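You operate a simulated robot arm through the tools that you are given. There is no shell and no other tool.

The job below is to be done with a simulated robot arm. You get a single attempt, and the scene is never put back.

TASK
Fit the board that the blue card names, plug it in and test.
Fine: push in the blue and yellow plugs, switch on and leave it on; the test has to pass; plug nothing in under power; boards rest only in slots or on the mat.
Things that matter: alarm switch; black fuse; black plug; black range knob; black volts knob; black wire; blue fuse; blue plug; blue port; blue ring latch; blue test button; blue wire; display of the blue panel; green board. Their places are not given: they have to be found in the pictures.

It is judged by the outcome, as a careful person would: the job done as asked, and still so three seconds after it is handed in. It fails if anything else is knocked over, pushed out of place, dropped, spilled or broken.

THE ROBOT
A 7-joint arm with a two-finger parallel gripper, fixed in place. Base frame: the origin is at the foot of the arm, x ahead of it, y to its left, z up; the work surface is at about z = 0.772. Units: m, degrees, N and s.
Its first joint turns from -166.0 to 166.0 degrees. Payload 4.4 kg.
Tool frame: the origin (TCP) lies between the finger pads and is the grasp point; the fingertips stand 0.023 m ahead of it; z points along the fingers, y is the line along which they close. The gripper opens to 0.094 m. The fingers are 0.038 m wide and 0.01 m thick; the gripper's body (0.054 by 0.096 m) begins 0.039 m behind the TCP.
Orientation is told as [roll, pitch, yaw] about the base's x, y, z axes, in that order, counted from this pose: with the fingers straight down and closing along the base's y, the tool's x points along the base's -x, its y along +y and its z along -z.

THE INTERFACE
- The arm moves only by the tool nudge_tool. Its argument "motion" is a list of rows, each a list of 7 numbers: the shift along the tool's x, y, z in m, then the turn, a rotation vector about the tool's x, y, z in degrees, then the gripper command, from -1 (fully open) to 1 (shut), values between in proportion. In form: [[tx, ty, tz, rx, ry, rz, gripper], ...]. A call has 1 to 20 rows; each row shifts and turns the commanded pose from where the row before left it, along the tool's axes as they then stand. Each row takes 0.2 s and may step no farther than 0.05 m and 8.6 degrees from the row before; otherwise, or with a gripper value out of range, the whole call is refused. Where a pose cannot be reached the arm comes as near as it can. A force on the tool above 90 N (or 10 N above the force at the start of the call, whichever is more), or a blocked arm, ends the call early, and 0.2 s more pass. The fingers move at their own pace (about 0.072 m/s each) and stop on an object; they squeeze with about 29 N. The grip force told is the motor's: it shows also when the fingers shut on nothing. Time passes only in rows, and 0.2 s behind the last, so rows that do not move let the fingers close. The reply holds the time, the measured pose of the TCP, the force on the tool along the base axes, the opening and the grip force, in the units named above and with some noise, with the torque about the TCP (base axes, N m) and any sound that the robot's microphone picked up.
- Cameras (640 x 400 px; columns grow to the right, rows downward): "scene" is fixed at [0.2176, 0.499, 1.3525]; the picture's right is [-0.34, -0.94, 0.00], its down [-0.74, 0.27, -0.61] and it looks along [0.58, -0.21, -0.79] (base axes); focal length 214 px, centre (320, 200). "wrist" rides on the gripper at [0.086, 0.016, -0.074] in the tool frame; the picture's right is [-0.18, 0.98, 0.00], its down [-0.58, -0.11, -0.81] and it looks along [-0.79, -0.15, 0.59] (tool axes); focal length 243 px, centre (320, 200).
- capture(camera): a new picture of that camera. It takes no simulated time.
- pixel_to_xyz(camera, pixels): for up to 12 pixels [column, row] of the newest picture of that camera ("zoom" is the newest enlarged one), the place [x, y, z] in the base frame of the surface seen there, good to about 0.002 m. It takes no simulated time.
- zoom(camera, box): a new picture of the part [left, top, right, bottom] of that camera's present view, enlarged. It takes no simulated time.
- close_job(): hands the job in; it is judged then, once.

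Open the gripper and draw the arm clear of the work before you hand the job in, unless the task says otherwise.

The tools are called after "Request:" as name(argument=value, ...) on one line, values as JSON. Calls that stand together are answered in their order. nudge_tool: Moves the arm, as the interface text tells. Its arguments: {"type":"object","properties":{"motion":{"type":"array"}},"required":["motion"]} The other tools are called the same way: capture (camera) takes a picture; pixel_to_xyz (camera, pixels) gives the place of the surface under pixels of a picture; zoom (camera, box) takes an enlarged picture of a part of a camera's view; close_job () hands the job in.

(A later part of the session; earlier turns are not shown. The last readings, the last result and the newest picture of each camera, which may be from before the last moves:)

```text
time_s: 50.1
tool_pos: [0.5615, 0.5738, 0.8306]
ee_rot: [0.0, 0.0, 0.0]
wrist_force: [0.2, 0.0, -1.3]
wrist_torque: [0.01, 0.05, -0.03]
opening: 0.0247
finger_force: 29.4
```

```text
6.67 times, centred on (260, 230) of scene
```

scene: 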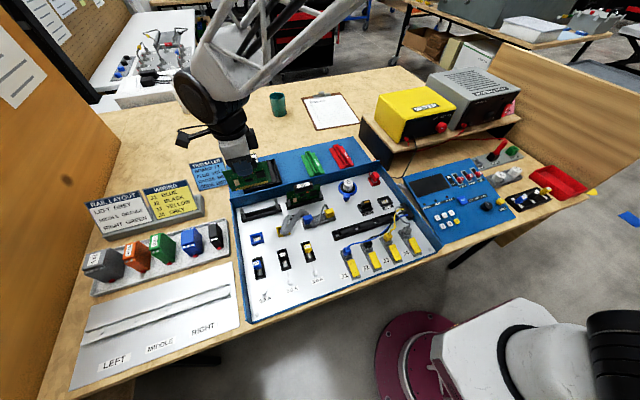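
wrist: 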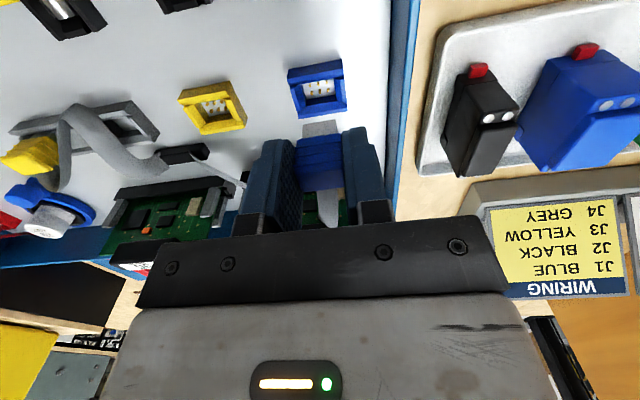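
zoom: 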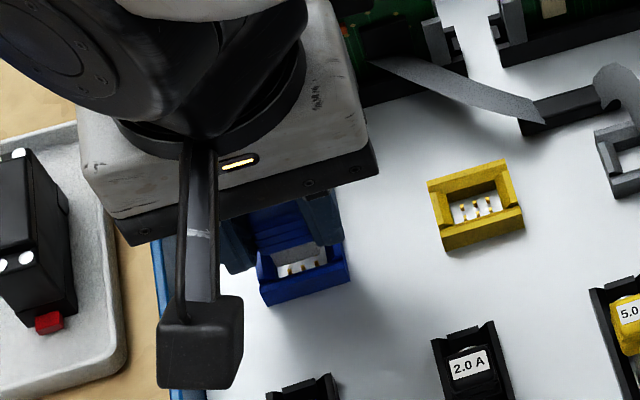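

The plug's grey body is lined up over the opening (columns 272–367 between the side walls). I lower gently in 3 mm steps, watching the force.

Request:
nudge_tool(motion=[[0, 0, 0.003, 0, 0, 0, 1], [0, 0, 0.003, 0, 0, 0, 1], [0, 0, 0, 0, 0, 0, 1]])

Request:
nudge_tool(motion=[[0, 0, 0.003, 0, 0, 0, 1], [0, 0, 0.002, 0, 0, 0, 1], [0, 0, 0, 0, 0, 0, 1]])

```text
time_s: 50.9
tool_pos: [0.5606, 0.5743, 0.8256]
ee_rot: [-0.1, 0.0, 0.0]
wrist_force: [-0.3, 0.1, -0.4]
wrist_torque: [0.02, 0.01, -0.01]
opening: 0.0242
finger_force: 29.2
```

```text
time_s: 51.7
tool_pos: [0.5615, 0.5759, 0.8207]
ee_rot: [0.0, 0.0, -0.1]
wrist_force: [0.1, 0.0, -0.3]
wrist_torque: [-0.03, 0.01, 0.0]
opening: 0.0246
finger_force: 29.4
```

It enters with no contact. I keep going down in 2 mm steps.

Request:
nudge_tool(motion=[[0, 0, 0.002, 0, 0, 0, 1], [0, 0, 0.002, 0, 0, 0, 1], [0, 0, 0, 0, 0, 0, 1]])

Request:
zoom(camera="wrist", box=[240, 40, 400, 190])

```text
time_s: 52.5
tool_pos: [0.5622, 0.5757, 0.8168]
ee_rot: [0.3, -0.1, 0.1]
wrist_force: [-0.6, 3.4, 21.9]
wrist_torque: [0.15, -0.09, 0.01]
opening: 0.0251
finger_force: 29.4
```

```text
2.67 times, centred on (320, 115) of wrist
```

zoom: 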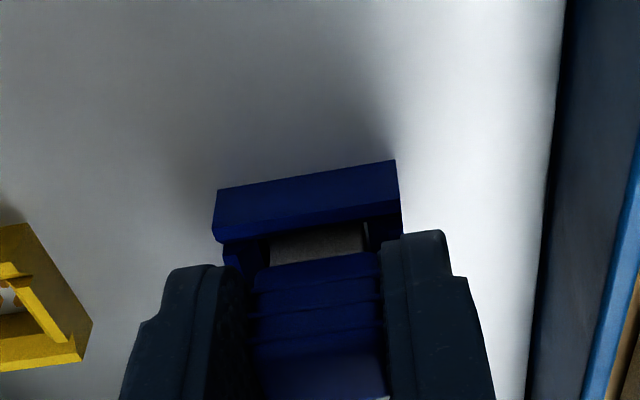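

Resistance of 22 N at z 0.8168. I press another 2–3 mm to see whether it seats (listening for a click).

Request:
nudge_tool(motion=[[0, 0, 0.0015, 0, 0, 0, 1], [0, 0, 0.0015, 0, 0, 0, 1], [0, 0, 0, 0, 0, 0, 1]])

Request:
zoom(camera="scene", box=[220, 200, 300, 260])

```text
time_s: 53.3
tool_pos: [0.5624, 0.5749, 0.8133]
ee_rot: [0.0, -0.1, 0.0]
wrist_force: [1.3, 7.8, 20.0]
wrist_torque: [0.31, -0.15, 0.01]
opening: 0.0248
finger_force: 29.2
```

```text
6.67 times, centred on (260, 230) of scene
```

zoom: 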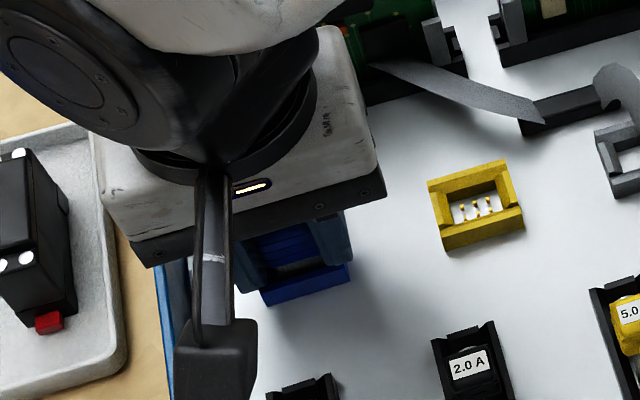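

The tool moved down 3.5 mm with force steady near 20 N. I release, rise and inspect the plug.

Request:
nudge_tool(motion=[[0, 0, 0, 0, 0, 0, 0.23], [0, 0, 0, 0, 0, 0, 0.23], [0, 0, -0.015, 0, 0, 0, 0.23], [0, 0, -0.025, 0, 0, 0, 0.23], [0, 0, -0.025, 0, 0, 0, 0.23], [0, 0, 0, 0, 0, 0, 0.23]])

Request:
capture(camera="wrist")

Request:
zoom(camera="wrist", box=[230, 50, 410, 170])

```text
time_s: 54.7
tool_pos: [0.5614, 0.573, 0.8776]
ee_rot: [0.0, 0.0, 0.0]
wrist_force: [-0.3, -1.2, 1.1]
wrist_torque: [0.01, 0.02, -0.02]
opening: 0.0363
finger_force: 0.2
```

```text
taken
```

wrist: 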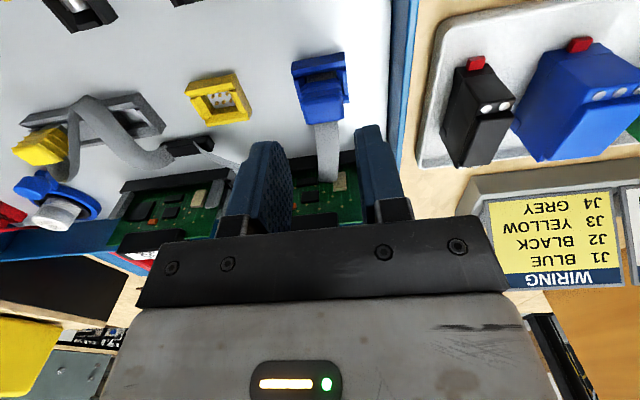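

```text
3.33 times, centred on (320, 110) of wrist
```

zoom: 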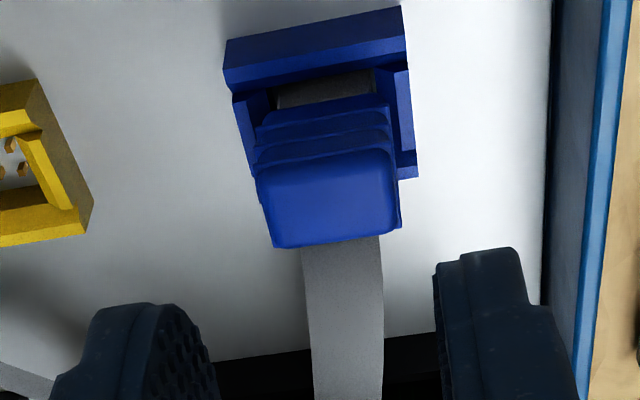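

The blue plug sits in its port with the ribbon going out behind. I measure its top height.

Request:
pixel_to_xyz(camera="zoom", pixels=[[330, 200], [275, 190], [390, 175], [280, 240], [390, 225], [330, 120], [330, 92], [320, 60], [240, 100], [405, 90], [340, 280], [320, 75]])

Request:
zoom(camera="scene", box=[230, 215, 290, 255])

```text
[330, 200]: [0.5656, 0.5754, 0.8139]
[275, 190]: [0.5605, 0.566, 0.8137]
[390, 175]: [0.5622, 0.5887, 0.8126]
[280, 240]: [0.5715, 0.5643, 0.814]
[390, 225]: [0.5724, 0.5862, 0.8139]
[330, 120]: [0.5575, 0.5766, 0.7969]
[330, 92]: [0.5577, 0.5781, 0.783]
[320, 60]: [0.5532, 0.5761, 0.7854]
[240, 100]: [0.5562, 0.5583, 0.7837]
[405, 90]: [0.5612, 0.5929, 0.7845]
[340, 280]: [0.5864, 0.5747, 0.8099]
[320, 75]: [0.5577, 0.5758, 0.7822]
```

```text
10.00 times, centred on (260, 235) of scene
```

zoom: 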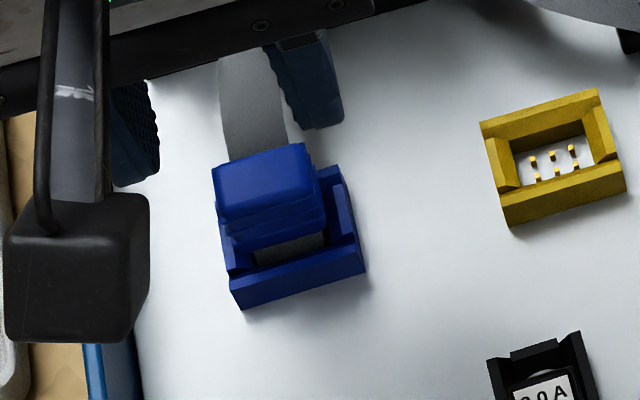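

The plug top is at z 0.814, i.e. it rests partly in (the seated black plug is about 6 mm lower). I close the fingers and press on its top.

Request:
nudge_tool(motion=[[-0.003, 0.001, 0, 0, 0, 0, 1], [0, 0, 0, 0, 0, 0, 1], [0, 0, 0.018, 0, 0, 0, 1], [0, 0, 0.016, 0, 0, 0, 1], [0, 0, 0, 0, 0, 0, 1]])

Request:
nudge_tool(motion=[[0, 0, 0.003, 0, 0, 0, 1], [0, 0, 0.003, 0, 0, 0, 1], [0, 0, 0, 0, 0, 0, 1]])

```text
time_s: 55.9
tool_pos: [0.5649, 0.5765, 0.8441]
ee_rot: [0.0, 0.0, 0.0]
wrist_force: [-0.3, 1.0, 0.3]
wrist_torque: [0.02, 0.05, 0.0]
opening: 0.0001
finger_force: 29.1
```

```text
time_s: 56.7
tool_pos: [0.5644, 0.5761, 0.8376]
ee_rot: [0.0, 0.0, 0.0]
wrist_force: [0.4, 0.1, -0.4]
wrist_torque: [0.01, 0.04, 0.01]
opening: 0.0001
finger_force: 28.8
```

Just above contact. I press down in 2 mm steps.

Request:
nudge_tool(motion=[[0, 0, 0.002, 0, 0, 0, 1], [0, 0, 0, 0, 0, 0, 1]])

Request:
nudge_tool(motion=[[0, 0, 0.0015, 0, 0, 0, 1], [0, 0, 0, 0, 0, 0, 1]])

Request:
nudge_tool(motion=[[0, 0, 0.0015, 0, 0, 0, 1], [0, 0, 0, 0, 0, 0, 1]])

```text
time_s: 57.3
tool_pos: [0.5641, 0.5771, 0.8363]
ee_rot: [0.0, 0.0, 0.1]
wrist_force: [0.7, 0.7, -0.2]
wrist_torque: [0.0, 0.0, 0.01]
opening: 0.0
finger_force: 28.9
```

```text
time_s: 57.9
tool_pos: [0.564, 0.5772, 0.8353]
ee_rot: [0.1, 0.0, 0.1]
wrist_force: [-0.9, 0.7, 18.5]
wrist_torque: [0.03, 0.02, 0.01]
opening: 0.0002
finger_force: 29.0
```

```text
time_s: 58.5
tool_pos: [0.5638, 0.576, 0.8359]
ee_rot: [0.1, 0.0, 0.0]
wrist_force: [-6.1, 1.3, 45.4]
wrist_torque: [0.03, 0.23, -0.02]
opening: 0.0
finger_force: 29.2
```

At 45 N the plug doesn't move (top at z 0.8125). I back off and compare its height with the seated black and red plugs using the same camera.

Request:
nudge_tool(motion=[[0, 0, -0.01, 0, 0, 0, 1], [0, 0, -0.04, 0, 0, 0, 0], [0.03, 0, -0.03, 0, 0, 0, -1], [0.045, 0, 0, 0, 0, 0, -1], [0.045, 0, 0, 0, 0, 0, -1], [0.045, 0, 0, 0, 0, 0, -1], [0, 0, 0, 0, 0, 0, -1]])

Request:
zoom(camera="scene", box=[225, 210, 289, 250])

Request:
pixel_to_xyz(camera="zoom", pixels=[[310, 230], [270, 240], [345, 215], [330, 280], [345, 310], [280, 260], [360, 250], [310, 215]])

Request:
zoom(camera="scene", box=[335, 170, 399, 210])

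Request:
pixel_to_xyz(camera="zoom", pixels=[[310, 315], [275, 330], [345, 305], [320, 300], [405, 40], [385, 30], [430, 50], [400, 60], [420, 110], [440, 130], [265, 380], [370, 380]])

```text
time_s: 60.1
tool_pos: [0.3998, 0.5759, 0.9116]
ee_rot: [-0.2, 0.2, 0.0]
wrist_force: [0.0, -0.4, -0.1]
wrist_torque: [-0.01, 0.01, -0.03]
opening: 0.0941
finger_force: 0.0
```

```text
10.00 times, centred on (257, 230) of scene
```

zoom: 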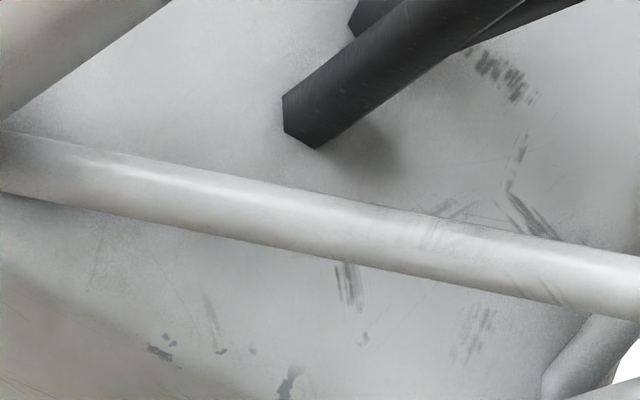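

```text
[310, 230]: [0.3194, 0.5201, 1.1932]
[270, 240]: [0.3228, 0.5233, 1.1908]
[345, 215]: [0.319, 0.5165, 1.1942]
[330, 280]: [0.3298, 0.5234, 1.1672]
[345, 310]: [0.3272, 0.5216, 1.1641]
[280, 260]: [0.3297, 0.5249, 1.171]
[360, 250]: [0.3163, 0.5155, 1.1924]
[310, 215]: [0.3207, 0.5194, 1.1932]
```

```text
10.00 times, centred on (367, 190) of scene
```

zoom: 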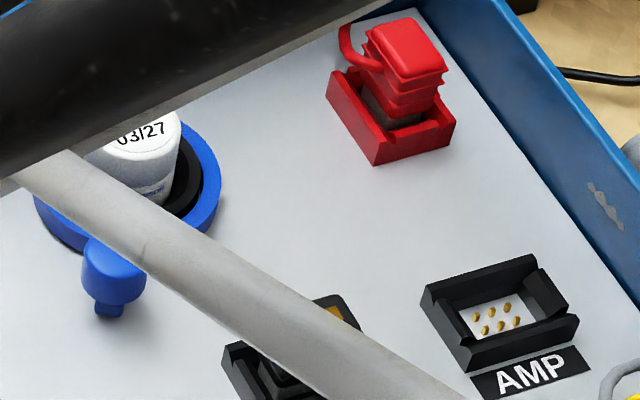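

```text
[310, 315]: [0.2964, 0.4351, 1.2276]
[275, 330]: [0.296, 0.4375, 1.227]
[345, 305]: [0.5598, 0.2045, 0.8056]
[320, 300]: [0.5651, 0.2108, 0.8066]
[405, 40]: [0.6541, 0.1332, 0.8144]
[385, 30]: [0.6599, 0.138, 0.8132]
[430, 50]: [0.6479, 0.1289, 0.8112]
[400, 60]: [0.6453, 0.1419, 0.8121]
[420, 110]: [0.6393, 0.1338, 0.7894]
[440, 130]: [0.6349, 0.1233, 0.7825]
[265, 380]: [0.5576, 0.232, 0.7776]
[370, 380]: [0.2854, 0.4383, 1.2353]
```

I take a wrist picture of the blue plug from the front to see how deep it sits.

Request:
capture(camera="wrist")

Request:
zoom(camera="wrist", box=[270, 110, 400, 200])

```text
taken
```

wrist: 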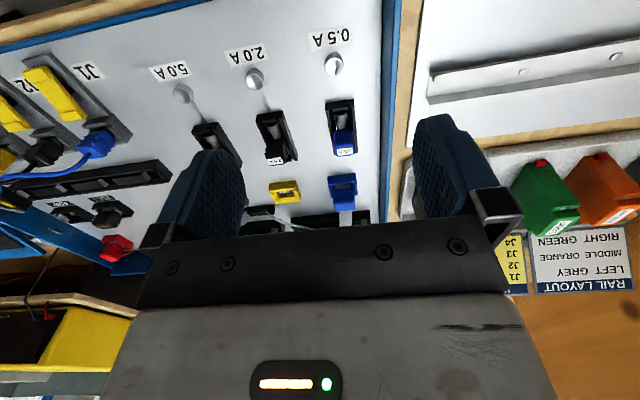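

```text
4.44 times, centred on (335, 155) of wrist
```

zoom: 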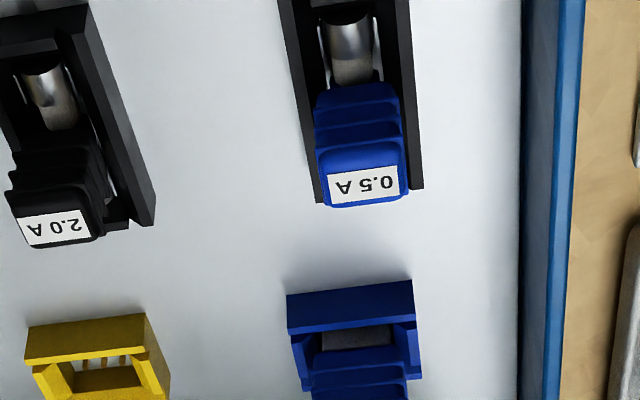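

I move across to view the black (VOLT) and red plugs with the wrist camera, which also clears the scene camera's view of the blue plug.

Request:
nudge_tool(motion=[[-0.009, -0.044, -0.003, 0, 0, 0, -1], [-0.009, -0.044, 0, 0, 0, 0, -1], [-0.009, -0.044, 0, 0, 0, 0, -1], [-0.009, -0.044, 0, 0, 0, 0, -1], [-0.009, -0.044, 0, 0, 0, 0, -1], [-0.009, -0.044, 0, 0, 0, 0, -1], [-0.009, -0.044, 0, 0, 0, 0, -1], [-0.009, -0.044, 0, 0, 0, 0, -1], [0, 0, 0, 0, 0, 0, -1]])

Request:
capture(camera="wrist")

Request:
zoom(camera="wrist", box=[240, 90, 420, 210])

Request:
zoom(camera="scene", box=[225, 210, 289, 250])

```text
time_s: 62.1
tool_pos: [0.473, 0.2232, 0.9184]
ee_rot: [-0.1, 0.1, 0.0]
wrist_force: [-0.4, -0.6, 0.0]
wrist_torque: [0.0, 0.01, -0.05]
opening: 0.094
finger_force: 0.0
```

```text
taken
```

wrist: 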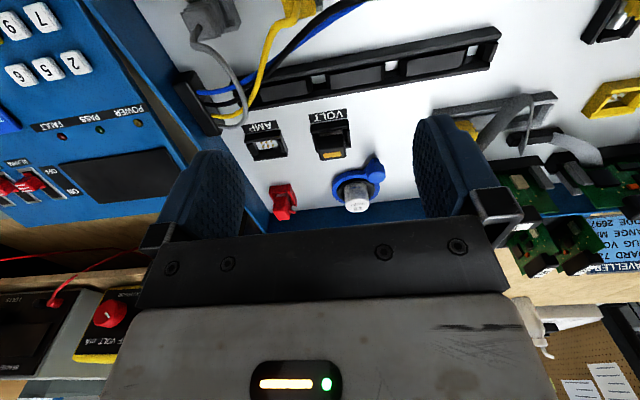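

```text
3.33 times, centred on (330, 150) of wrist
```

zoom: 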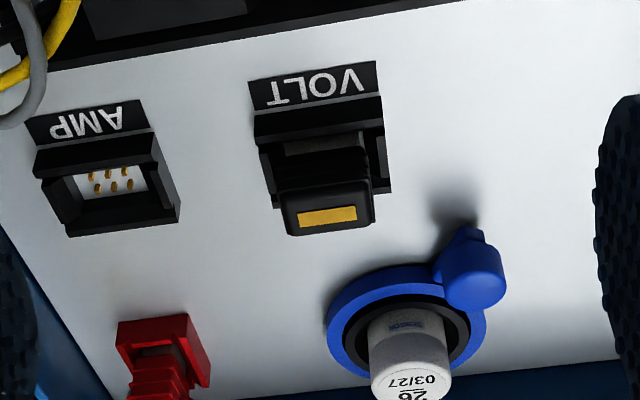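

```text
10.00 times, centred on (257, 230) of scene
```

zoom: 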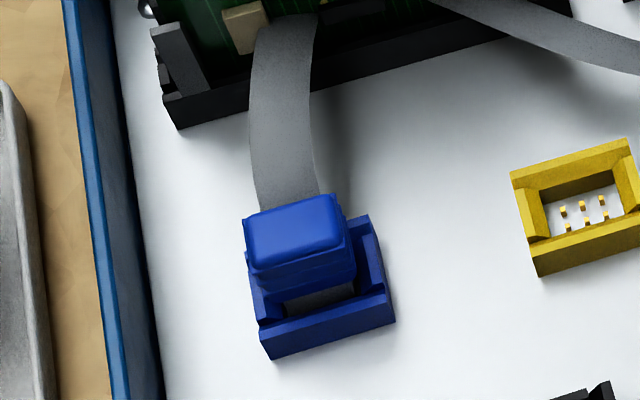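

I measure the black plug top/port rim with the wrist camera and the blue plug top/port rim with the scene camera.

Request:
pixel_to_xyz(camera="zoom", pixels=[[295, 230], [260, 240], [330, 215], [320, 300], [265, 330], [380, 300], [325, 345], [300, 215], [280, 180], [265, 280], [375, 240], [300, 270]])

Request:
zoom(camera="wrist", box=[300, 110, 364, 170])

Request:
pixel_to_xyz(camera="zoom", pixels=[[290, 290], [240, 270], [350, 280], [220, 320], [350, 300], [300, 200], [300, 160], [300, 115], [200, 130], [400, 110], [400, 200], [230, 220]])

```text
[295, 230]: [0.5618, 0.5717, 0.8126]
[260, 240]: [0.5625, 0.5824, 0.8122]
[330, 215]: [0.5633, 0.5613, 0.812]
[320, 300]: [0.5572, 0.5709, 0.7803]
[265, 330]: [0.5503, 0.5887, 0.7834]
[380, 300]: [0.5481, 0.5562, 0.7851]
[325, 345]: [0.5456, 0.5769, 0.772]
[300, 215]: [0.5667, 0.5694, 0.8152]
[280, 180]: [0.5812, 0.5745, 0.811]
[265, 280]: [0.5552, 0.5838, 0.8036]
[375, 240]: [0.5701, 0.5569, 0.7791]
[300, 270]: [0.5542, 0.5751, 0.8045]
```

```text
6.67 times, centred on (332, 140) of wrist
```

zoom: 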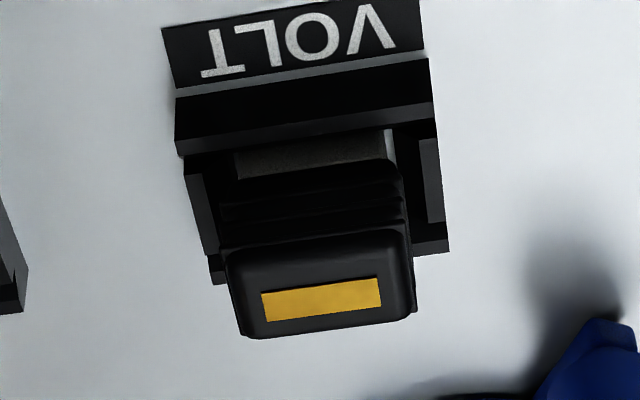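

```text
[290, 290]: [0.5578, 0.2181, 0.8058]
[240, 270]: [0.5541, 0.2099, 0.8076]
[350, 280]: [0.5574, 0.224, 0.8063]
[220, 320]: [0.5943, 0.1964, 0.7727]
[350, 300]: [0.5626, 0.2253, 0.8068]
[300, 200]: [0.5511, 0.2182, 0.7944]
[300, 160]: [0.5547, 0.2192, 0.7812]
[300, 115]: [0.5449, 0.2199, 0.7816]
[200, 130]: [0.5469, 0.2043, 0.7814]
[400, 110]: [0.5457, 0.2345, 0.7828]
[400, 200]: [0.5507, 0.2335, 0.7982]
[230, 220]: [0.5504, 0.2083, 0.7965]
```

The blue plug (top z 0.8125) has bottomed in its port: its body length matches the height, as it also did in the holder. Now the yellow plug: I look at how its cable runs.

Request:
zoom(camera="scene", box=[285, 195, 349, 235])

Request:
pixel_to_xyz(camera="zoom", pixels=[[450, 180], [410, 190], [480, 170], [455, 205], [370, 130], [400, 105], [350, 200], [310, 270], [250, 200], [230, 140], [430, 130], [420, 118]])

```text
10.00 times, centred on (317, 215) of scene
```

zoom: 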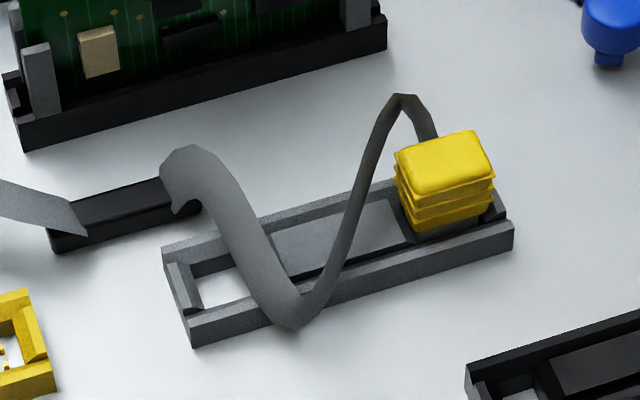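

```text
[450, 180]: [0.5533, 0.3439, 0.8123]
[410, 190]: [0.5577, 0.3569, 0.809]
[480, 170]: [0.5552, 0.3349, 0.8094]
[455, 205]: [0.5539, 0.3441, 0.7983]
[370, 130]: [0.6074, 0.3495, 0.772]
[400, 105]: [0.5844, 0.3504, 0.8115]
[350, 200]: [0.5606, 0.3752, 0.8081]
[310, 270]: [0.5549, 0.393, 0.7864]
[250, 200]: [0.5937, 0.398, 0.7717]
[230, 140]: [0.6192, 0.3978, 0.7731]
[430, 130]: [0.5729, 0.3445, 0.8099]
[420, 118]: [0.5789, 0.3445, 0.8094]
```

The ribbon passes just to the +y side of the yellow plug (y≈0.372). I approach with a narrow opening (0.031 m), biased to −x.

Request:
nudge_tool(motion=[[-0.02, 0.03, 0, 0, 0, 0, 0.34], [-0.02, 0.031, 0, 0, 0, 0, 0.34], [-0.02, 0.031, 0, 0, 0, 0, 0.34], [-0.025, 0.031, 0.01, 0, 0, 0, 0.34], [0, 0, 0.02, 0, 0, 0, 0.34], [0, 0, 0.015, 0, 0, 0, 0.34], [0, 0, 0, 0, 0, 0, 0.34], [0, 0, 0, 0, 0, 0, 0.34]])

Request:
capture(camera="wrist")

Request:
zoom(camera="wrist", box=[250, 50, 390, 150])

```text
time_s: 63.9
tool_pos: [0.5574, 0.346, 0.8701]
ee_rot: [0.1, -0.2, 0.0]
wrist_force: [0.1, -0.7, 0.2]
wrist_torque: [0.01, -0.01, -0.02]
opening: 0.0309
finger_force: 0.1
```

```text
taken
```

wrist: 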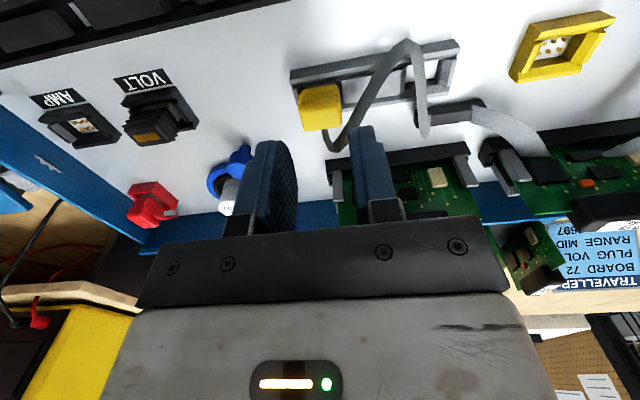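

```text
4.00 times, centred on (320, 100) of wrist
```

zoom: 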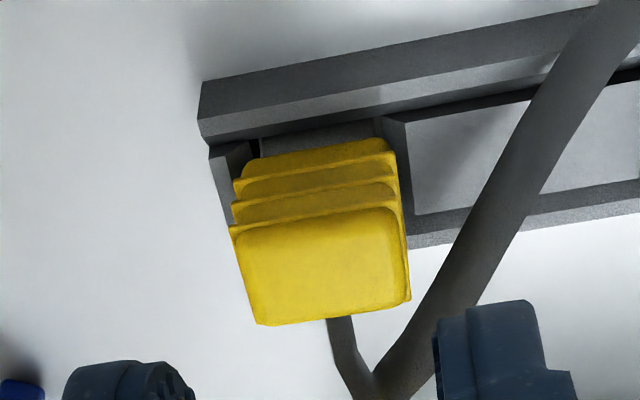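

The yellow plug is centred at zoom column ~322 (the tool's axis). I check its coordinates, then descend and grip.

Request:
pixel_to_xyz(camera="zoom", pixels=[[240, 265], [402, 250], [255, 318], [405, 300], [322, 265], [320, 215], [240, 190], [395, 165], [360, 365], [460, 260], [520, 150], [420, 330]])

Request:
nudge_tool(motion=[[0, 0, 0.02, 0, 0, 0, 0.34], [0, 0, 0.017, 0, 0, 0, 0.34], [0, 0, 0, 0, 0, 0, 0.34]])

```text
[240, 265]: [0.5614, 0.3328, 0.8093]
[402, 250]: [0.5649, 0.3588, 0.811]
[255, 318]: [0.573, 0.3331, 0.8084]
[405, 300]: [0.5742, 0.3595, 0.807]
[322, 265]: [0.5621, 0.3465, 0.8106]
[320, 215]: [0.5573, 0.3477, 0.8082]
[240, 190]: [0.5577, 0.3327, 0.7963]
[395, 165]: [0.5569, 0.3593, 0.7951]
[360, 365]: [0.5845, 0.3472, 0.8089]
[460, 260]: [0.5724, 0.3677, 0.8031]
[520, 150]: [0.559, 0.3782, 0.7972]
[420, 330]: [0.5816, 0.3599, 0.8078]
```

```text
time_s: 64.7
tool_pos: [0.5567, 0.3469, 0.8333]
ee_rot: [-0.1, 0.0, 0.0]
wrist_force: [-1.0, 0.5, -0.3]
wrist_torque: [0.0, 0.01, -0.02]
opening: 0.0311
finger_force: 0.1
```

Plug y 0.333–0.359, matching the tool's 0.346. I lower the last 15 mm and close.

Request:
nudge_tool(motion=[[-0.001, 0, 0.008, 0, 0, 0, 0.34], [0, 0, 0.007, 0, 0, 0, 0.34], [0, 0, 0, 0, 0, 0, 0.34]])

Request:
capture(camera="wrist")

Request:
nudge_tool(motion=[[0, 0, 0, 0, 0, 0, 0.7], [0, 0, 0, 0, 0, 0, 1], [0, 0, 0, 0, 0, 0, 1], [0, 0, 0, 0, 0, 0, 1]])

Request:
zoom(camera="scene", box=[270, 180, 366, 240])

```text
time_s: 65.5
tool_pos: [0.558, 0.3467, 0.8176]
ee_rot: [-0.1, 0.1, 0.0]
wrist_force: [0.0, 0.2, -0.4]
wrist_torque: [-0.01, 0.04, -0.03]
opening: 0.0313
finger_force: 0.1
```

```text
taken
```

wrist: 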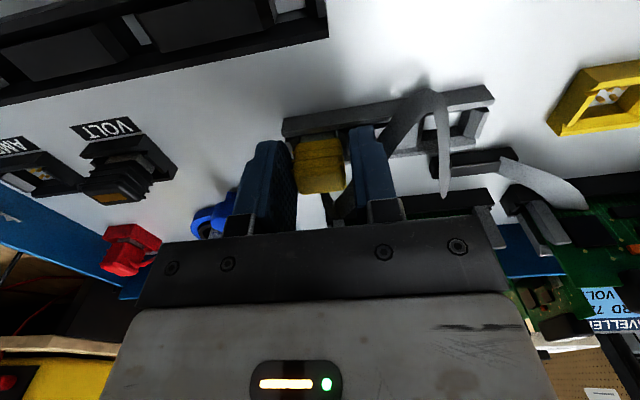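

```text
time_s: 66.5
tool_pos: [0.5564, 0.3473, 0.8186]
ee_rot: [0.0, 0.1, 0.0]
wrist_force: [-0.3, -0.9, 0.0]
wrist_torque: [-0.08, -0.01, -0.01]
opening: 0.0244
finger_force: 28.7
```

```text
6.67 times, centred on (318, 210) of scene
```

zoom: 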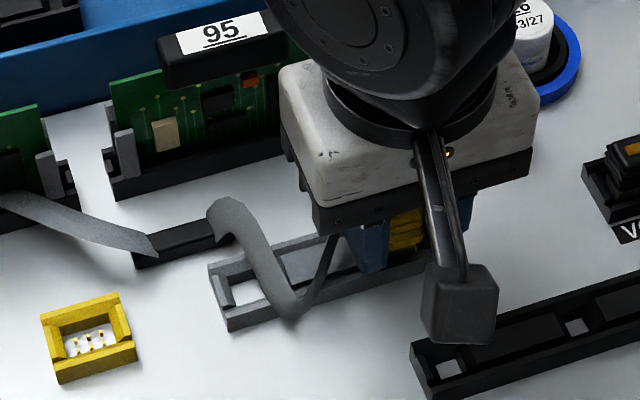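

The yellow plug is gripped (opening 0.0244). I lift it and carry it in +y to above the yellow port (y 0.496).

Request:
nudge_tool(motion=[[0, 0, -0.005, 0, 0, 0, 1], [0, 0, -0.01, 0, 0, 0, 1], [0, 0, -0.015, 0, 0, 0, 1], [0, 0, -0.02, 0, 0, 0, 1], [0, 0.035, 0, 0, 0, 0, 1], [0, 0.04, 0, 0, 0, 0, 1], [0, 0.04, 0, 0, 0, 0, 1], [0, 0.034, 0, 0, 0, 0, 1], [0, 0, 0, 0, 0, 0, 1], [0, 0, 0, 0, 0, 0, 1]])

Request:
capture(camera="wrist")

Request:
zoom(camera="wrist", box=[240, 50, 400, 200])

Request:
zoom(camera="scene", box=[230, 180, 342, 250])

```text
time_s: 68.7
tool_pos: [0.5564, 0.4961, 0.87]
ee_rot: [0.0, 0.0, 0.0]
wrist_force: [1.4, -0.6, -0.4]
wrist_torque: [0.02, -0.02, 0.0]
opening: 0.0243
finger_force: 28.9
```

```text
taken
```

wrist: 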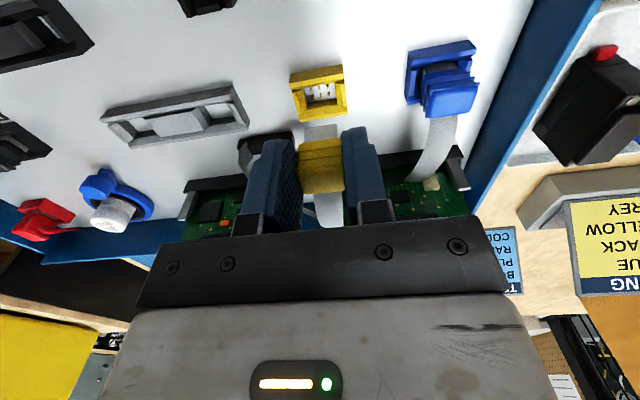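

```text
2.67 times, centred on (320, 125) of wrist
```

zoom: 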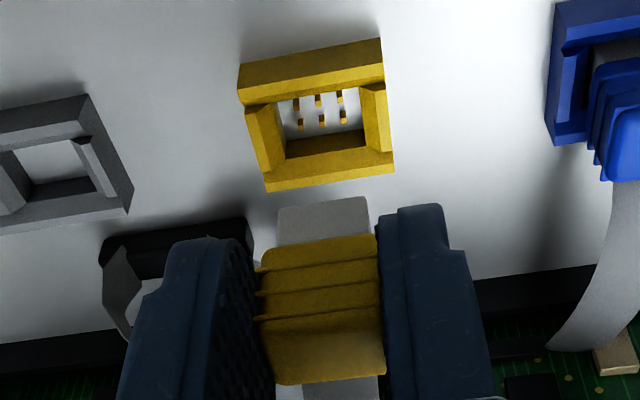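

```text
5.71 times, centred on (286, 215) of scene
```

zoom: 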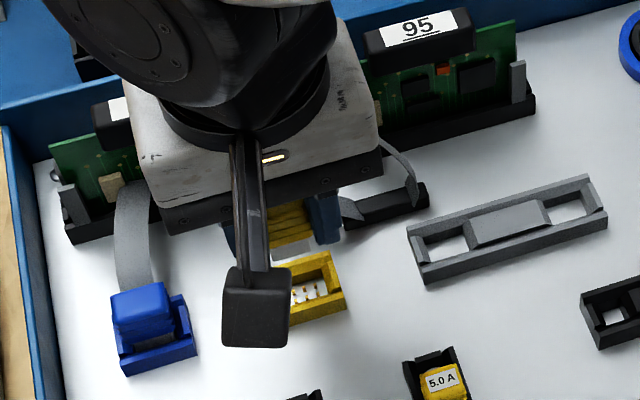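

I measure the yellow port's rim and the plug body from this view.

Request:
pixel_to_xyz(camera="zoom", pixels=[[245, 98], [382, 78], [268, 185], [390, 167], [250, 120], [390, 100], [282, 160], [360, 145], [282, 228], [366, 220], [285, 215], [360, 208]])

```text
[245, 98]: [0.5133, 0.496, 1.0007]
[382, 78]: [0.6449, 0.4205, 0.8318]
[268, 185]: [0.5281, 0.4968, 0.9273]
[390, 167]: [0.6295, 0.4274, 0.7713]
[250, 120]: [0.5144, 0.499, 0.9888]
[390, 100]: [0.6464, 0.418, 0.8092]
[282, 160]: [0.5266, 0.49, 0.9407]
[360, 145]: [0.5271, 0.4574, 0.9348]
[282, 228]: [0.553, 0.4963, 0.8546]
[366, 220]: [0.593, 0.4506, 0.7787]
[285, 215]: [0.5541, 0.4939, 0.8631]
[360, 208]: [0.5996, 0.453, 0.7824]
```

Those pixels were read on the scene zoom by mistake; I redo the wrist zoom and measure again.

Request:
zoom(camera="wrist", box=[240, 50, 400, 200])

Request:
pixel_to_xyz(camera="zoom", pixels=[[245, 98], [382, 78], [268, 185], [390, 167], [250, 120], [390, 100], [282, 160], [360, 145], [282, 228], [366, 220], [285, 215], [360, 208]])

```text
2.67 times, centred on (320, 125) of wrist
```

zoom: 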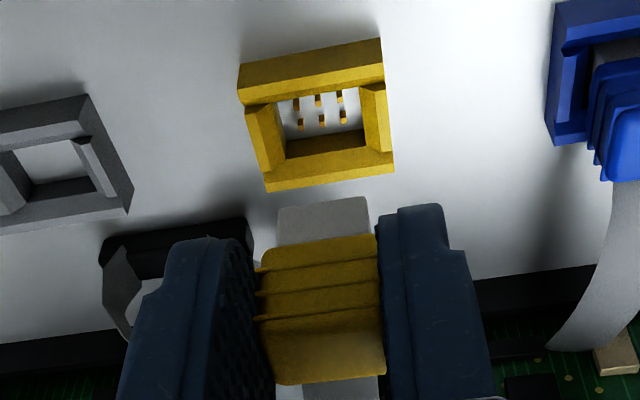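

```text
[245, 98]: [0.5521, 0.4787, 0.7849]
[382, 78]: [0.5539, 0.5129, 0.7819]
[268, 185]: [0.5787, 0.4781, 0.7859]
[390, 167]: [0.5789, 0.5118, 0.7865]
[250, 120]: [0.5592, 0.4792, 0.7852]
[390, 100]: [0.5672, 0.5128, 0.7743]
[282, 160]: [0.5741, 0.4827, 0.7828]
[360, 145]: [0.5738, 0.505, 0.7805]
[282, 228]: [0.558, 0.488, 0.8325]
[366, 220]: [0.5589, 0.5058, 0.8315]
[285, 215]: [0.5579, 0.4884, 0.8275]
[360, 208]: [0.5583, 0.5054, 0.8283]
```

The plug is about 1 mm to +y of the port's centre (0.4955). I shift −1 mm in y and lower it to the rim, then in small steps.

Request:
nudge_tool(motion=[[0, -0.001, 0.01, 0, 0, 0, 1], [0, 0, 0.015, 0, 0, 0, 1], [0, 0, 0.013, 0, 0, 0, 1], [0, 0, 0.003, 0, 0, 0, 1], [0, 0, 0, 0, 0, 0, 1]])

Request:
zoom(camera="wrist", box=[240, 60, 400, 190])

```text
time_s: 69.9
tool_pos: [0.5571, 0.495, 0.8277]
ee_rot: [0.0, 0.1, 0.0]
wrist_force: [-0.2, -0.1, -0.2]
wrist_torque: [0.02, -0.04, -0.01]
opening: 0.0242
finger_force: 29.2
```

```text
3.08 times, centred on (320, 125) of wrist
```

zoom: 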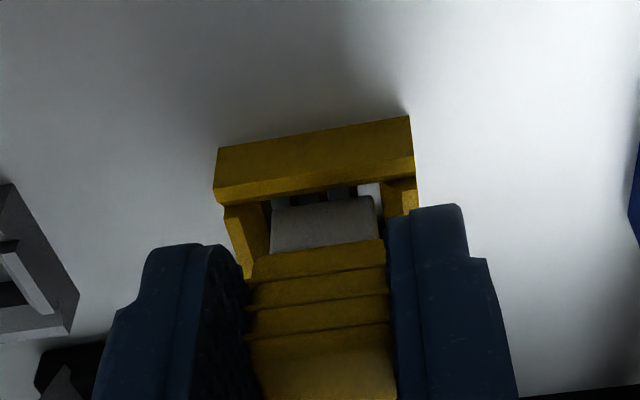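

The yellow plug's body is entering the port opening without contact. I go on in 2–3 mm steps.

Request:
nudge_tool(motion=[[0, 0, 0.003, 0, 0, 0, 1], [0, 0, 0.003, 0, 0, 0, 1], [0, 0, 0, 0, 0, 0, 1]])

Request:
nudge_tool(motion=[[0, 0, 0.002, 0, 0, 0, 1], [0, 0, 0.002, 0, 0, 0, 1], [0, 0, 0, 0, 0, 0, 1]])

```text
time_s: 70.7
tool_pos: [0.5571, 0.4957, 0.8211]
ee_rot: [0.0, 0.1, 0.1]
wrist_force: [-1.4, 0.2, -0.2]
wrist_torque: [-0.01, 0.02, -0.01]
opening: 0.0245
finger_force: 28.9
```

```text
time_s: 71.5
tool_pos: [0.557, 0.4963, 0.8177]
ee_rot: [0.1, 0.0, 0.0]
wrist_force: [-8.1, -8.6, 34.2]
wrist_torque: [-0.4, 0.12, -0.09]
opening: 0.0243
finger_force: 28.8
```

It stops at z 0.8177 with 34 N (the blue one bottomed at 0.8168). I release, rise and press the top with closed fingers to make sure.

Request:
nudge_tool(motion=[[0, 0, 0, 0, 0, 0, 0.34], [0, 0, 0, 0, 0, 0, 0.34], [0, 0, -0.015, 0, 0, 0, 0.34], [0, 0, -0.02, 0, 0, 0, 0.34], [-0.006, 0, 0, 0, 0, 0, 1], [0, 0, 0, 0, 0, 0, 1], [0, 0, 0, 0, 0, 0, 1]])

Request:
capture(camera="wrist")

Request:
zoom(camera="wrist", box=[250, 50, 410, 170])

```text
time_s: 73.1
tool_pos: [0.563, 0.4961, 0.8511]
ee_rot: [0.0, 0.0, 0.0]
wrist_force: [-1.2, -0.4, -0.2]
wrist_torque: [-0.01, 0.03, -0.03]
opening: 0.0
finger_force: 29.2
```

```text
taken
```

wrist: 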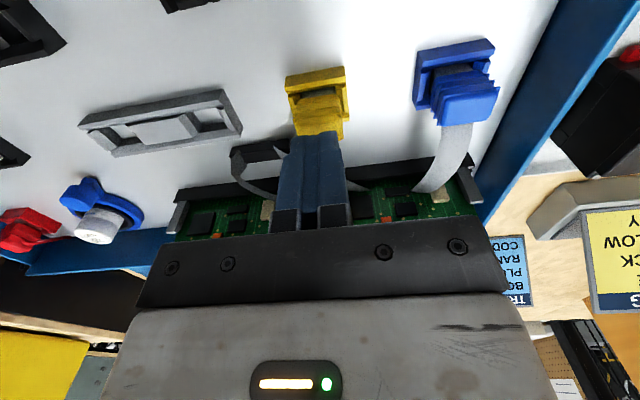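

```text
3.33 times, centred on (330, 110) of wrist
```

zoom: 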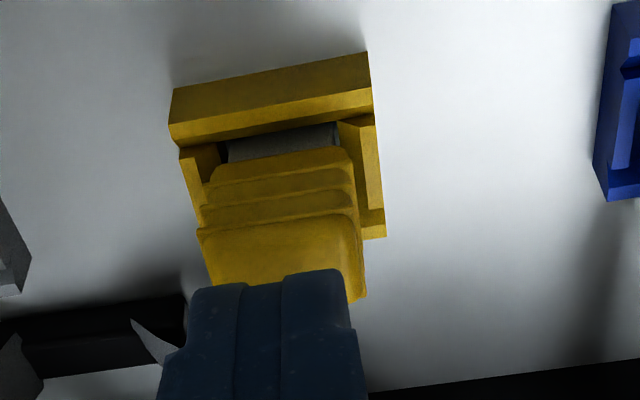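

The yellow plug sits in its port. I press down gently on its top with the closed fingers.

Request:
nudge_tool(motion=[[0, 0, 0.008, 0, 0, 0, 1], [0, 0, 0.004, 0, 0, 0, 1], [0, 0, 0, 0, 0, 0, 1]])

Request:
nudge_tool(motion=[[0, 0, 0.002, 0, 0, 0, 1], [0, 0, 0, 0, 0, 0, 1]])

Request:
nudge_tool(motion=[[0, 0, 0.0015, 0, 0, 0, 1], [0, 0, 0, 0, 0, 0, 1]])

```text
time_s: 73.9
tool_pos: [0.5631, 0.4958, 0.8401]
ee_rot: [0.1, 0.0, 0.0]
wrist_force: [-0.3, -0.9, 0.2]
wrist_torque: [0.0, 0.01, -0.01]
opening: 0.0
finger_force: 29.5
```

```text
time_s: 74.5
tool_pos: [0.5618, 0.4956, 0.838]
ee_rot: [0.0, 0.0, 0.0]
wrist_force: [-0.2, 0.1, 0.2]
wrist_torque: [-0.01, -0.01, 0.01]
opening: 0.0
finger_force: 29.3
```

```text
time_s: 75.1
tool_pos: [0.5624, 0.4943, 0.8375]
ee_rot: [0.0, -0.1, 0.0]
wrist_force: [0.4, -0.9, 0.2]
wrist_torque: [0.01, -0.03, -0.03]
opening: 0.0
finger_force: 29.5
```

No contact yet at z 0.8375; I press further in small steps.

Request:
nudge_tool(motion=[[0, 0, 0.002, 0, 0, 0, 1], [0, 0, 0, 0, 0, 0, 1]])

Request:
nudge_tool(motion=[[0, 0, 0.0015, 0, 0, 0, 1], [0, 0, 0, 0, 0, 0, 1]])

Request:
nudge_tool(motion=[[0, 0, 0.001, 0, 0, 0, 1], [0, 0, 0, 0, 0, 0, 1]])

```text
time_s: 75.7
tool_pos: [0.563, 0.4947, 0.8363]
ee_rot: [0.0, 0.0, 0.1]
wrist_force: [0.5, 0.0, 5.9]
wrist_torque: [0.0, 0.02, 0.0]
opening: 0.0
finger_force: 29.0
```

```text
time_s: 76.3
tool_pos: [0.5629, 0.4955, 0.8349]
ee_rot: [0.0, 0.1, 0.0]
wrist_force: [-0.4, -1.1, 25.7]
wrist_torque: [-0.04, -0.07, 0.0]
opening: 0.0003
finger_force: 28.6
```

```text
time_s: 76.9
tool_pos: [0.5631, 0.4948, 0.8346]
ee_rot: [0.1, -0.2, 0.0]
wrist_force: [-2.5, -0.1, 46.9]
wrist_torque: [0.03, 0.08, -0.02]
opening: 0.0
finger_force: 29.1
```

The yellow plug is firmly home at the same height as the blue one. I rise and go to the blue panel for a closer look at the range knob and labels.

Request:
nudge_tool(motion=[[0, 0, -0.01, 0, 0, 0, 1], [0, 0, -0.03, 0, 0, 0, 0], [0, 0, -0.04, 0, 0, 0, -1], [0, 0, -0.04, 0, 0, 0, -1], [0.018, -0.045, 0, 0, 0, 0, -1], [0.018, -0.045, 0, 0, 0, 0, -1], [0.018, -0.045, 0, 0, 0, 0, -1], [0.018, -0.045, 0, 0, 0, 0, -1], [0.018, -0.045, 0, 0, 0, 0, -1], [0.018, -0.045, 0, 0, 0, 0, -1], [0.018, -0.045, 0, 0, 0, 0, -1], [0.018, -0.045, 0, 0, 0, 0, -1], [0.018, -0.045, 0, 0, 0, 0, -1], [0.018, -0.045, 0, 0, 0, 0, -1], [0.018, -0.045, 0, 0, 0, 0, -1], [0.018, -0.045, 0, 0, 0, 0, -1], [0, 0, 0, 0, 0, 0, -1]])

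Request:
capture(camera="wrist")

Request:
zoom(camera="scene", box=[225, 170, 353, 250])

```text
time_s: 80.5
tool_pos: [0.3504, -0.0457, 0.9532]
ee_rot: [0.0, 0.0, 0.0]
wrist_force: [0.6, -0.4, -0.4]
wrist_torque: [-0.01, 0.02, -0.03]
opening: 0.0939
finger_force: 0.0
```

```text
taken
```

wrist: 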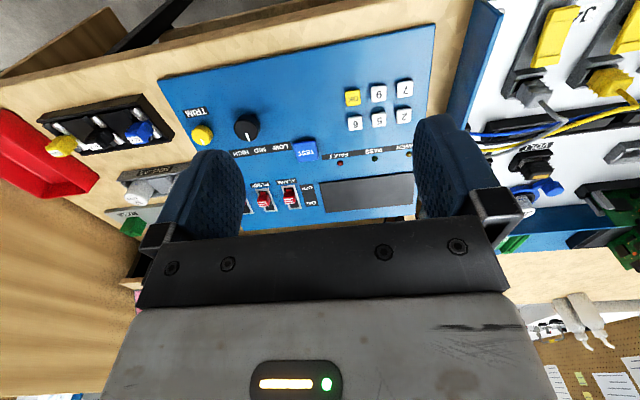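

```text
5.00 times, centred on (289, 210) of scene
```

zoom: 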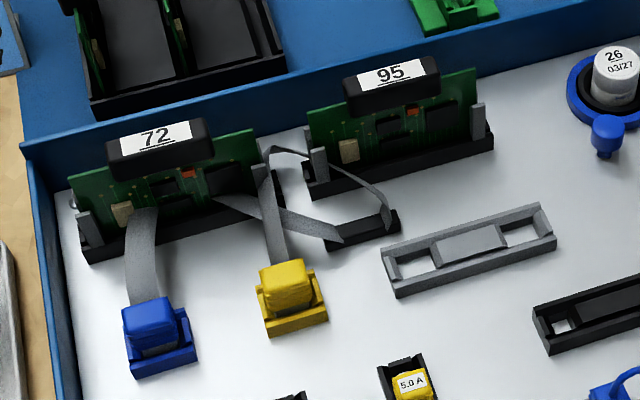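

Board 72 and both plugs are in place in the scene zoom. Now I zoom in on the range knob at wrist pixel (245,127).

Request:
zoom(camera="wrist", box=[180, 90, 330, 190])

Request:
zoom(camera="wrist", box=[250, 70, 430, 220])

```text
4.00 times, centred on (255, 140) of wrist
```

zoom: 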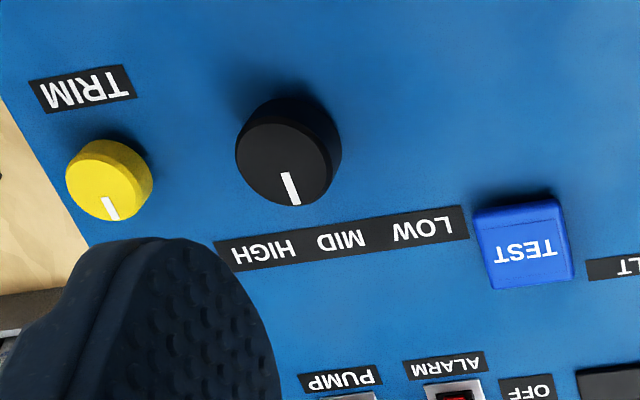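

```text
2.67 times, centred on (340, 145) of wrist
```

zoom: 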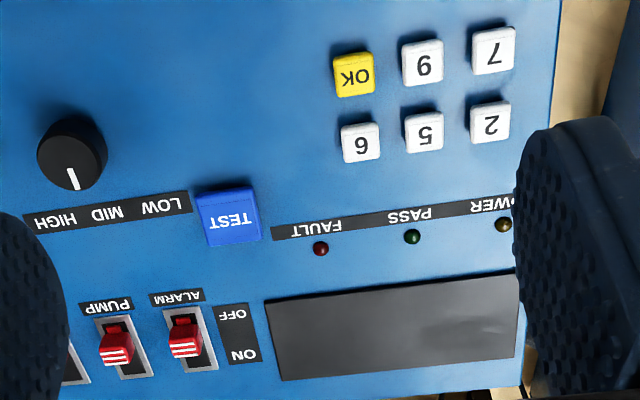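

I measure label positions, the knob's top and its pointer line in base coordinates.

Request:
zoom(camera="wrist", box=[180, 90, 330, 190])

Request:
pixel_to_xyz(camera="zoom", pixels=[[262, 252], [340, 238], [420, 228], [285, 175], [296, 203], [280, 165], [240, 150], [335, 170], [285, 125], [110, 190], [112, 215], [520, 240]])

```text
4.00 times, centred on (255, 140) of wrist
```

zoom: 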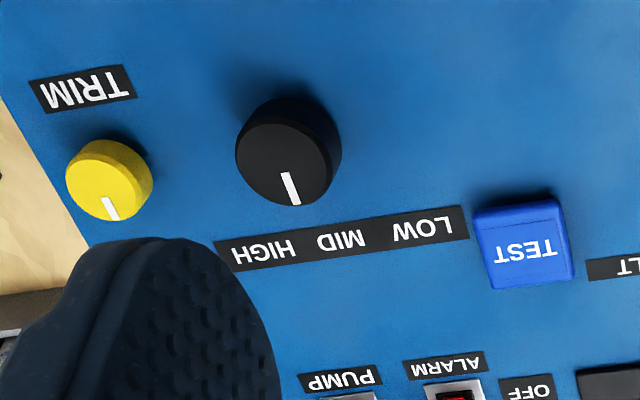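

```text
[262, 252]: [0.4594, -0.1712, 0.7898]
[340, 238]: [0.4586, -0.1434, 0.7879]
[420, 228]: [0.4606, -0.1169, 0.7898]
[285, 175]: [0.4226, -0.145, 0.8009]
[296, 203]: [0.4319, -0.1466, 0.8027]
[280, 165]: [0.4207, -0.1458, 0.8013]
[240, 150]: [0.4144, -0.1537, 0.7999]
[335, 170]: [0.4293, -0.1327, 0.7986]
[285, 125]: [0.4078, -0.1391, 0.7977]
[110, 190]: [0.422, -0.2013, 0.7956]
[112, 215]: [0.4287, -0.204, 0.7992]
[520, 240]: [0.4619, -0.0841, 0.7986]
```

The knob's pointer already points straight at MID (knob centre y≈−0.143, MID label y −0.143), and the black plug is already in VOLT. Next is the power: I go to the front of the power supply for a close look at the rocker.

Request:
nudge_tool(motion=[[0, 0, -0.045, 0, 0, 0, 1], [0, 0, -0.045, 0, 0, 0, 1], [-0.02, -0.042, -0.01, 0, 0, 0, 1], [-0.02, -0.043, 0, 0, 0, 0, 1], [-0.02, -0.043, 0, 0, 0, 0, 1], [-0.02, -0.043, 0, 0, 0, 0, 1], [-0.02, -0.043, 0, 0, 0, 0, 1], [-0.02, -0.043, 0, 0, 0, 0, 1], [-0.02, -0.043, 0, 0, 0, 0, 1], [-0.01, -0.042, 0, 0, 0, 0, 1], [0, 0, 0, 0, 0, 0, 1]])

Request:
capture(camera="wrist")

Request:
zoom(camera="wrist", box=[270, 90, 430, 210])

```text
time_s: 82.9
tool_pos: [0.4946, -0.3825, 1.0537]
ee_rot: [-0.1, 0.0, 0.0]
wrist_force: [0.1, 0.1, 0.5]
wrist_torque: [0.0, 0.02, 0.02]
opening: 0.0003
finger_force: 28.9
```

```text
taken
```

wrist: 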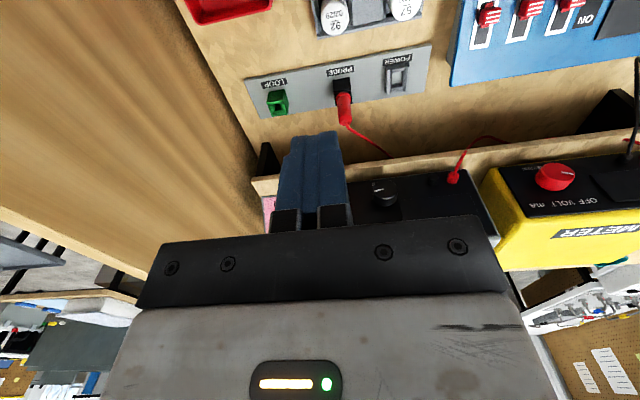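

```text
3.33 times, centred on (350, 150) of wrist
```

zoom: 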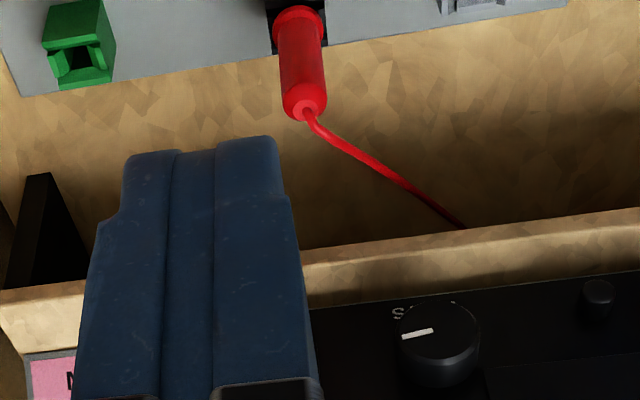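

The closed fingers hide the rocker here. I measure the probe, shelf edge and knob to know the clearances.

Request:
pixel_to_xyz(camera="zoom", pixels=[[303, 110], [300, 30], [400, 258], [400, 285], [560, 225], [440, 335], [440, 310], [470, 225], [380, 175], [45, 180], [20, 300], [50, 285]])

Request:
pixel_to_xyz(camera="scene", pixels=[[500, 130], [480, 134], [490, 130], [470, 133], [508, 127], [520, 120], [497, 143], [499, 150], [440, 142], [420, 150], [385, 158], [505, 128]])

```text
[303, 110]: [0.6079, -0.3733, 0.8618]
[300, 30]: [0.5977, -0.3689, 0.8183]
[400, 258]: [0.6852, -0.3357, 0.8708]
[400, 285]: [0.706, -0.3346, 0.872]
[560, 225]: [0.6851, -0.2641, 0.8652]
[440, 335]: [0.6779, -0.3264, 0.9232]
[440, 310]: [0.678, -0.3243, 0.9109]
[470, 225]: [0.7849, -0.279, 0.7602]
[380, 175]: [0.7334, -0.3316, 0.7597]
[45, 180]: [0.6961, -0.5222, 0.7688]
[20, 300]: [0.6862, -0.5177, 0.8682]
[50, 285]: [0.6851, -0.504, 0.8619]
```

```text
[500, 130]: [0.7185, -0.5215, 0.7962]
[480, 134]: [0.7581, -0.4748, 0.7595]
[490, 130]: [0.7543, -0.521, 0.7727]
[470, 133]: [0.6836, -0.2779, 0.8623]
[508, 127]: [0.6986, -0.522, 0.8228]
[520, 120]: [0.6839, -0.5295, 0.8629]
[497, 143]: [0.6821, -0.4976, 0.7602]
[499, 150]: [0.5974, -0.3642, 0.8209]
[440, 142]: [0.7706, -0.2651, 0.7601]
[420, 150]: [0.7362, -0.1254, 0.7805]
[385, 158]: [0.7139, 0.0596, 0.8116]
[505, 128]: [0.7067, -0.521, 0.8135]
```

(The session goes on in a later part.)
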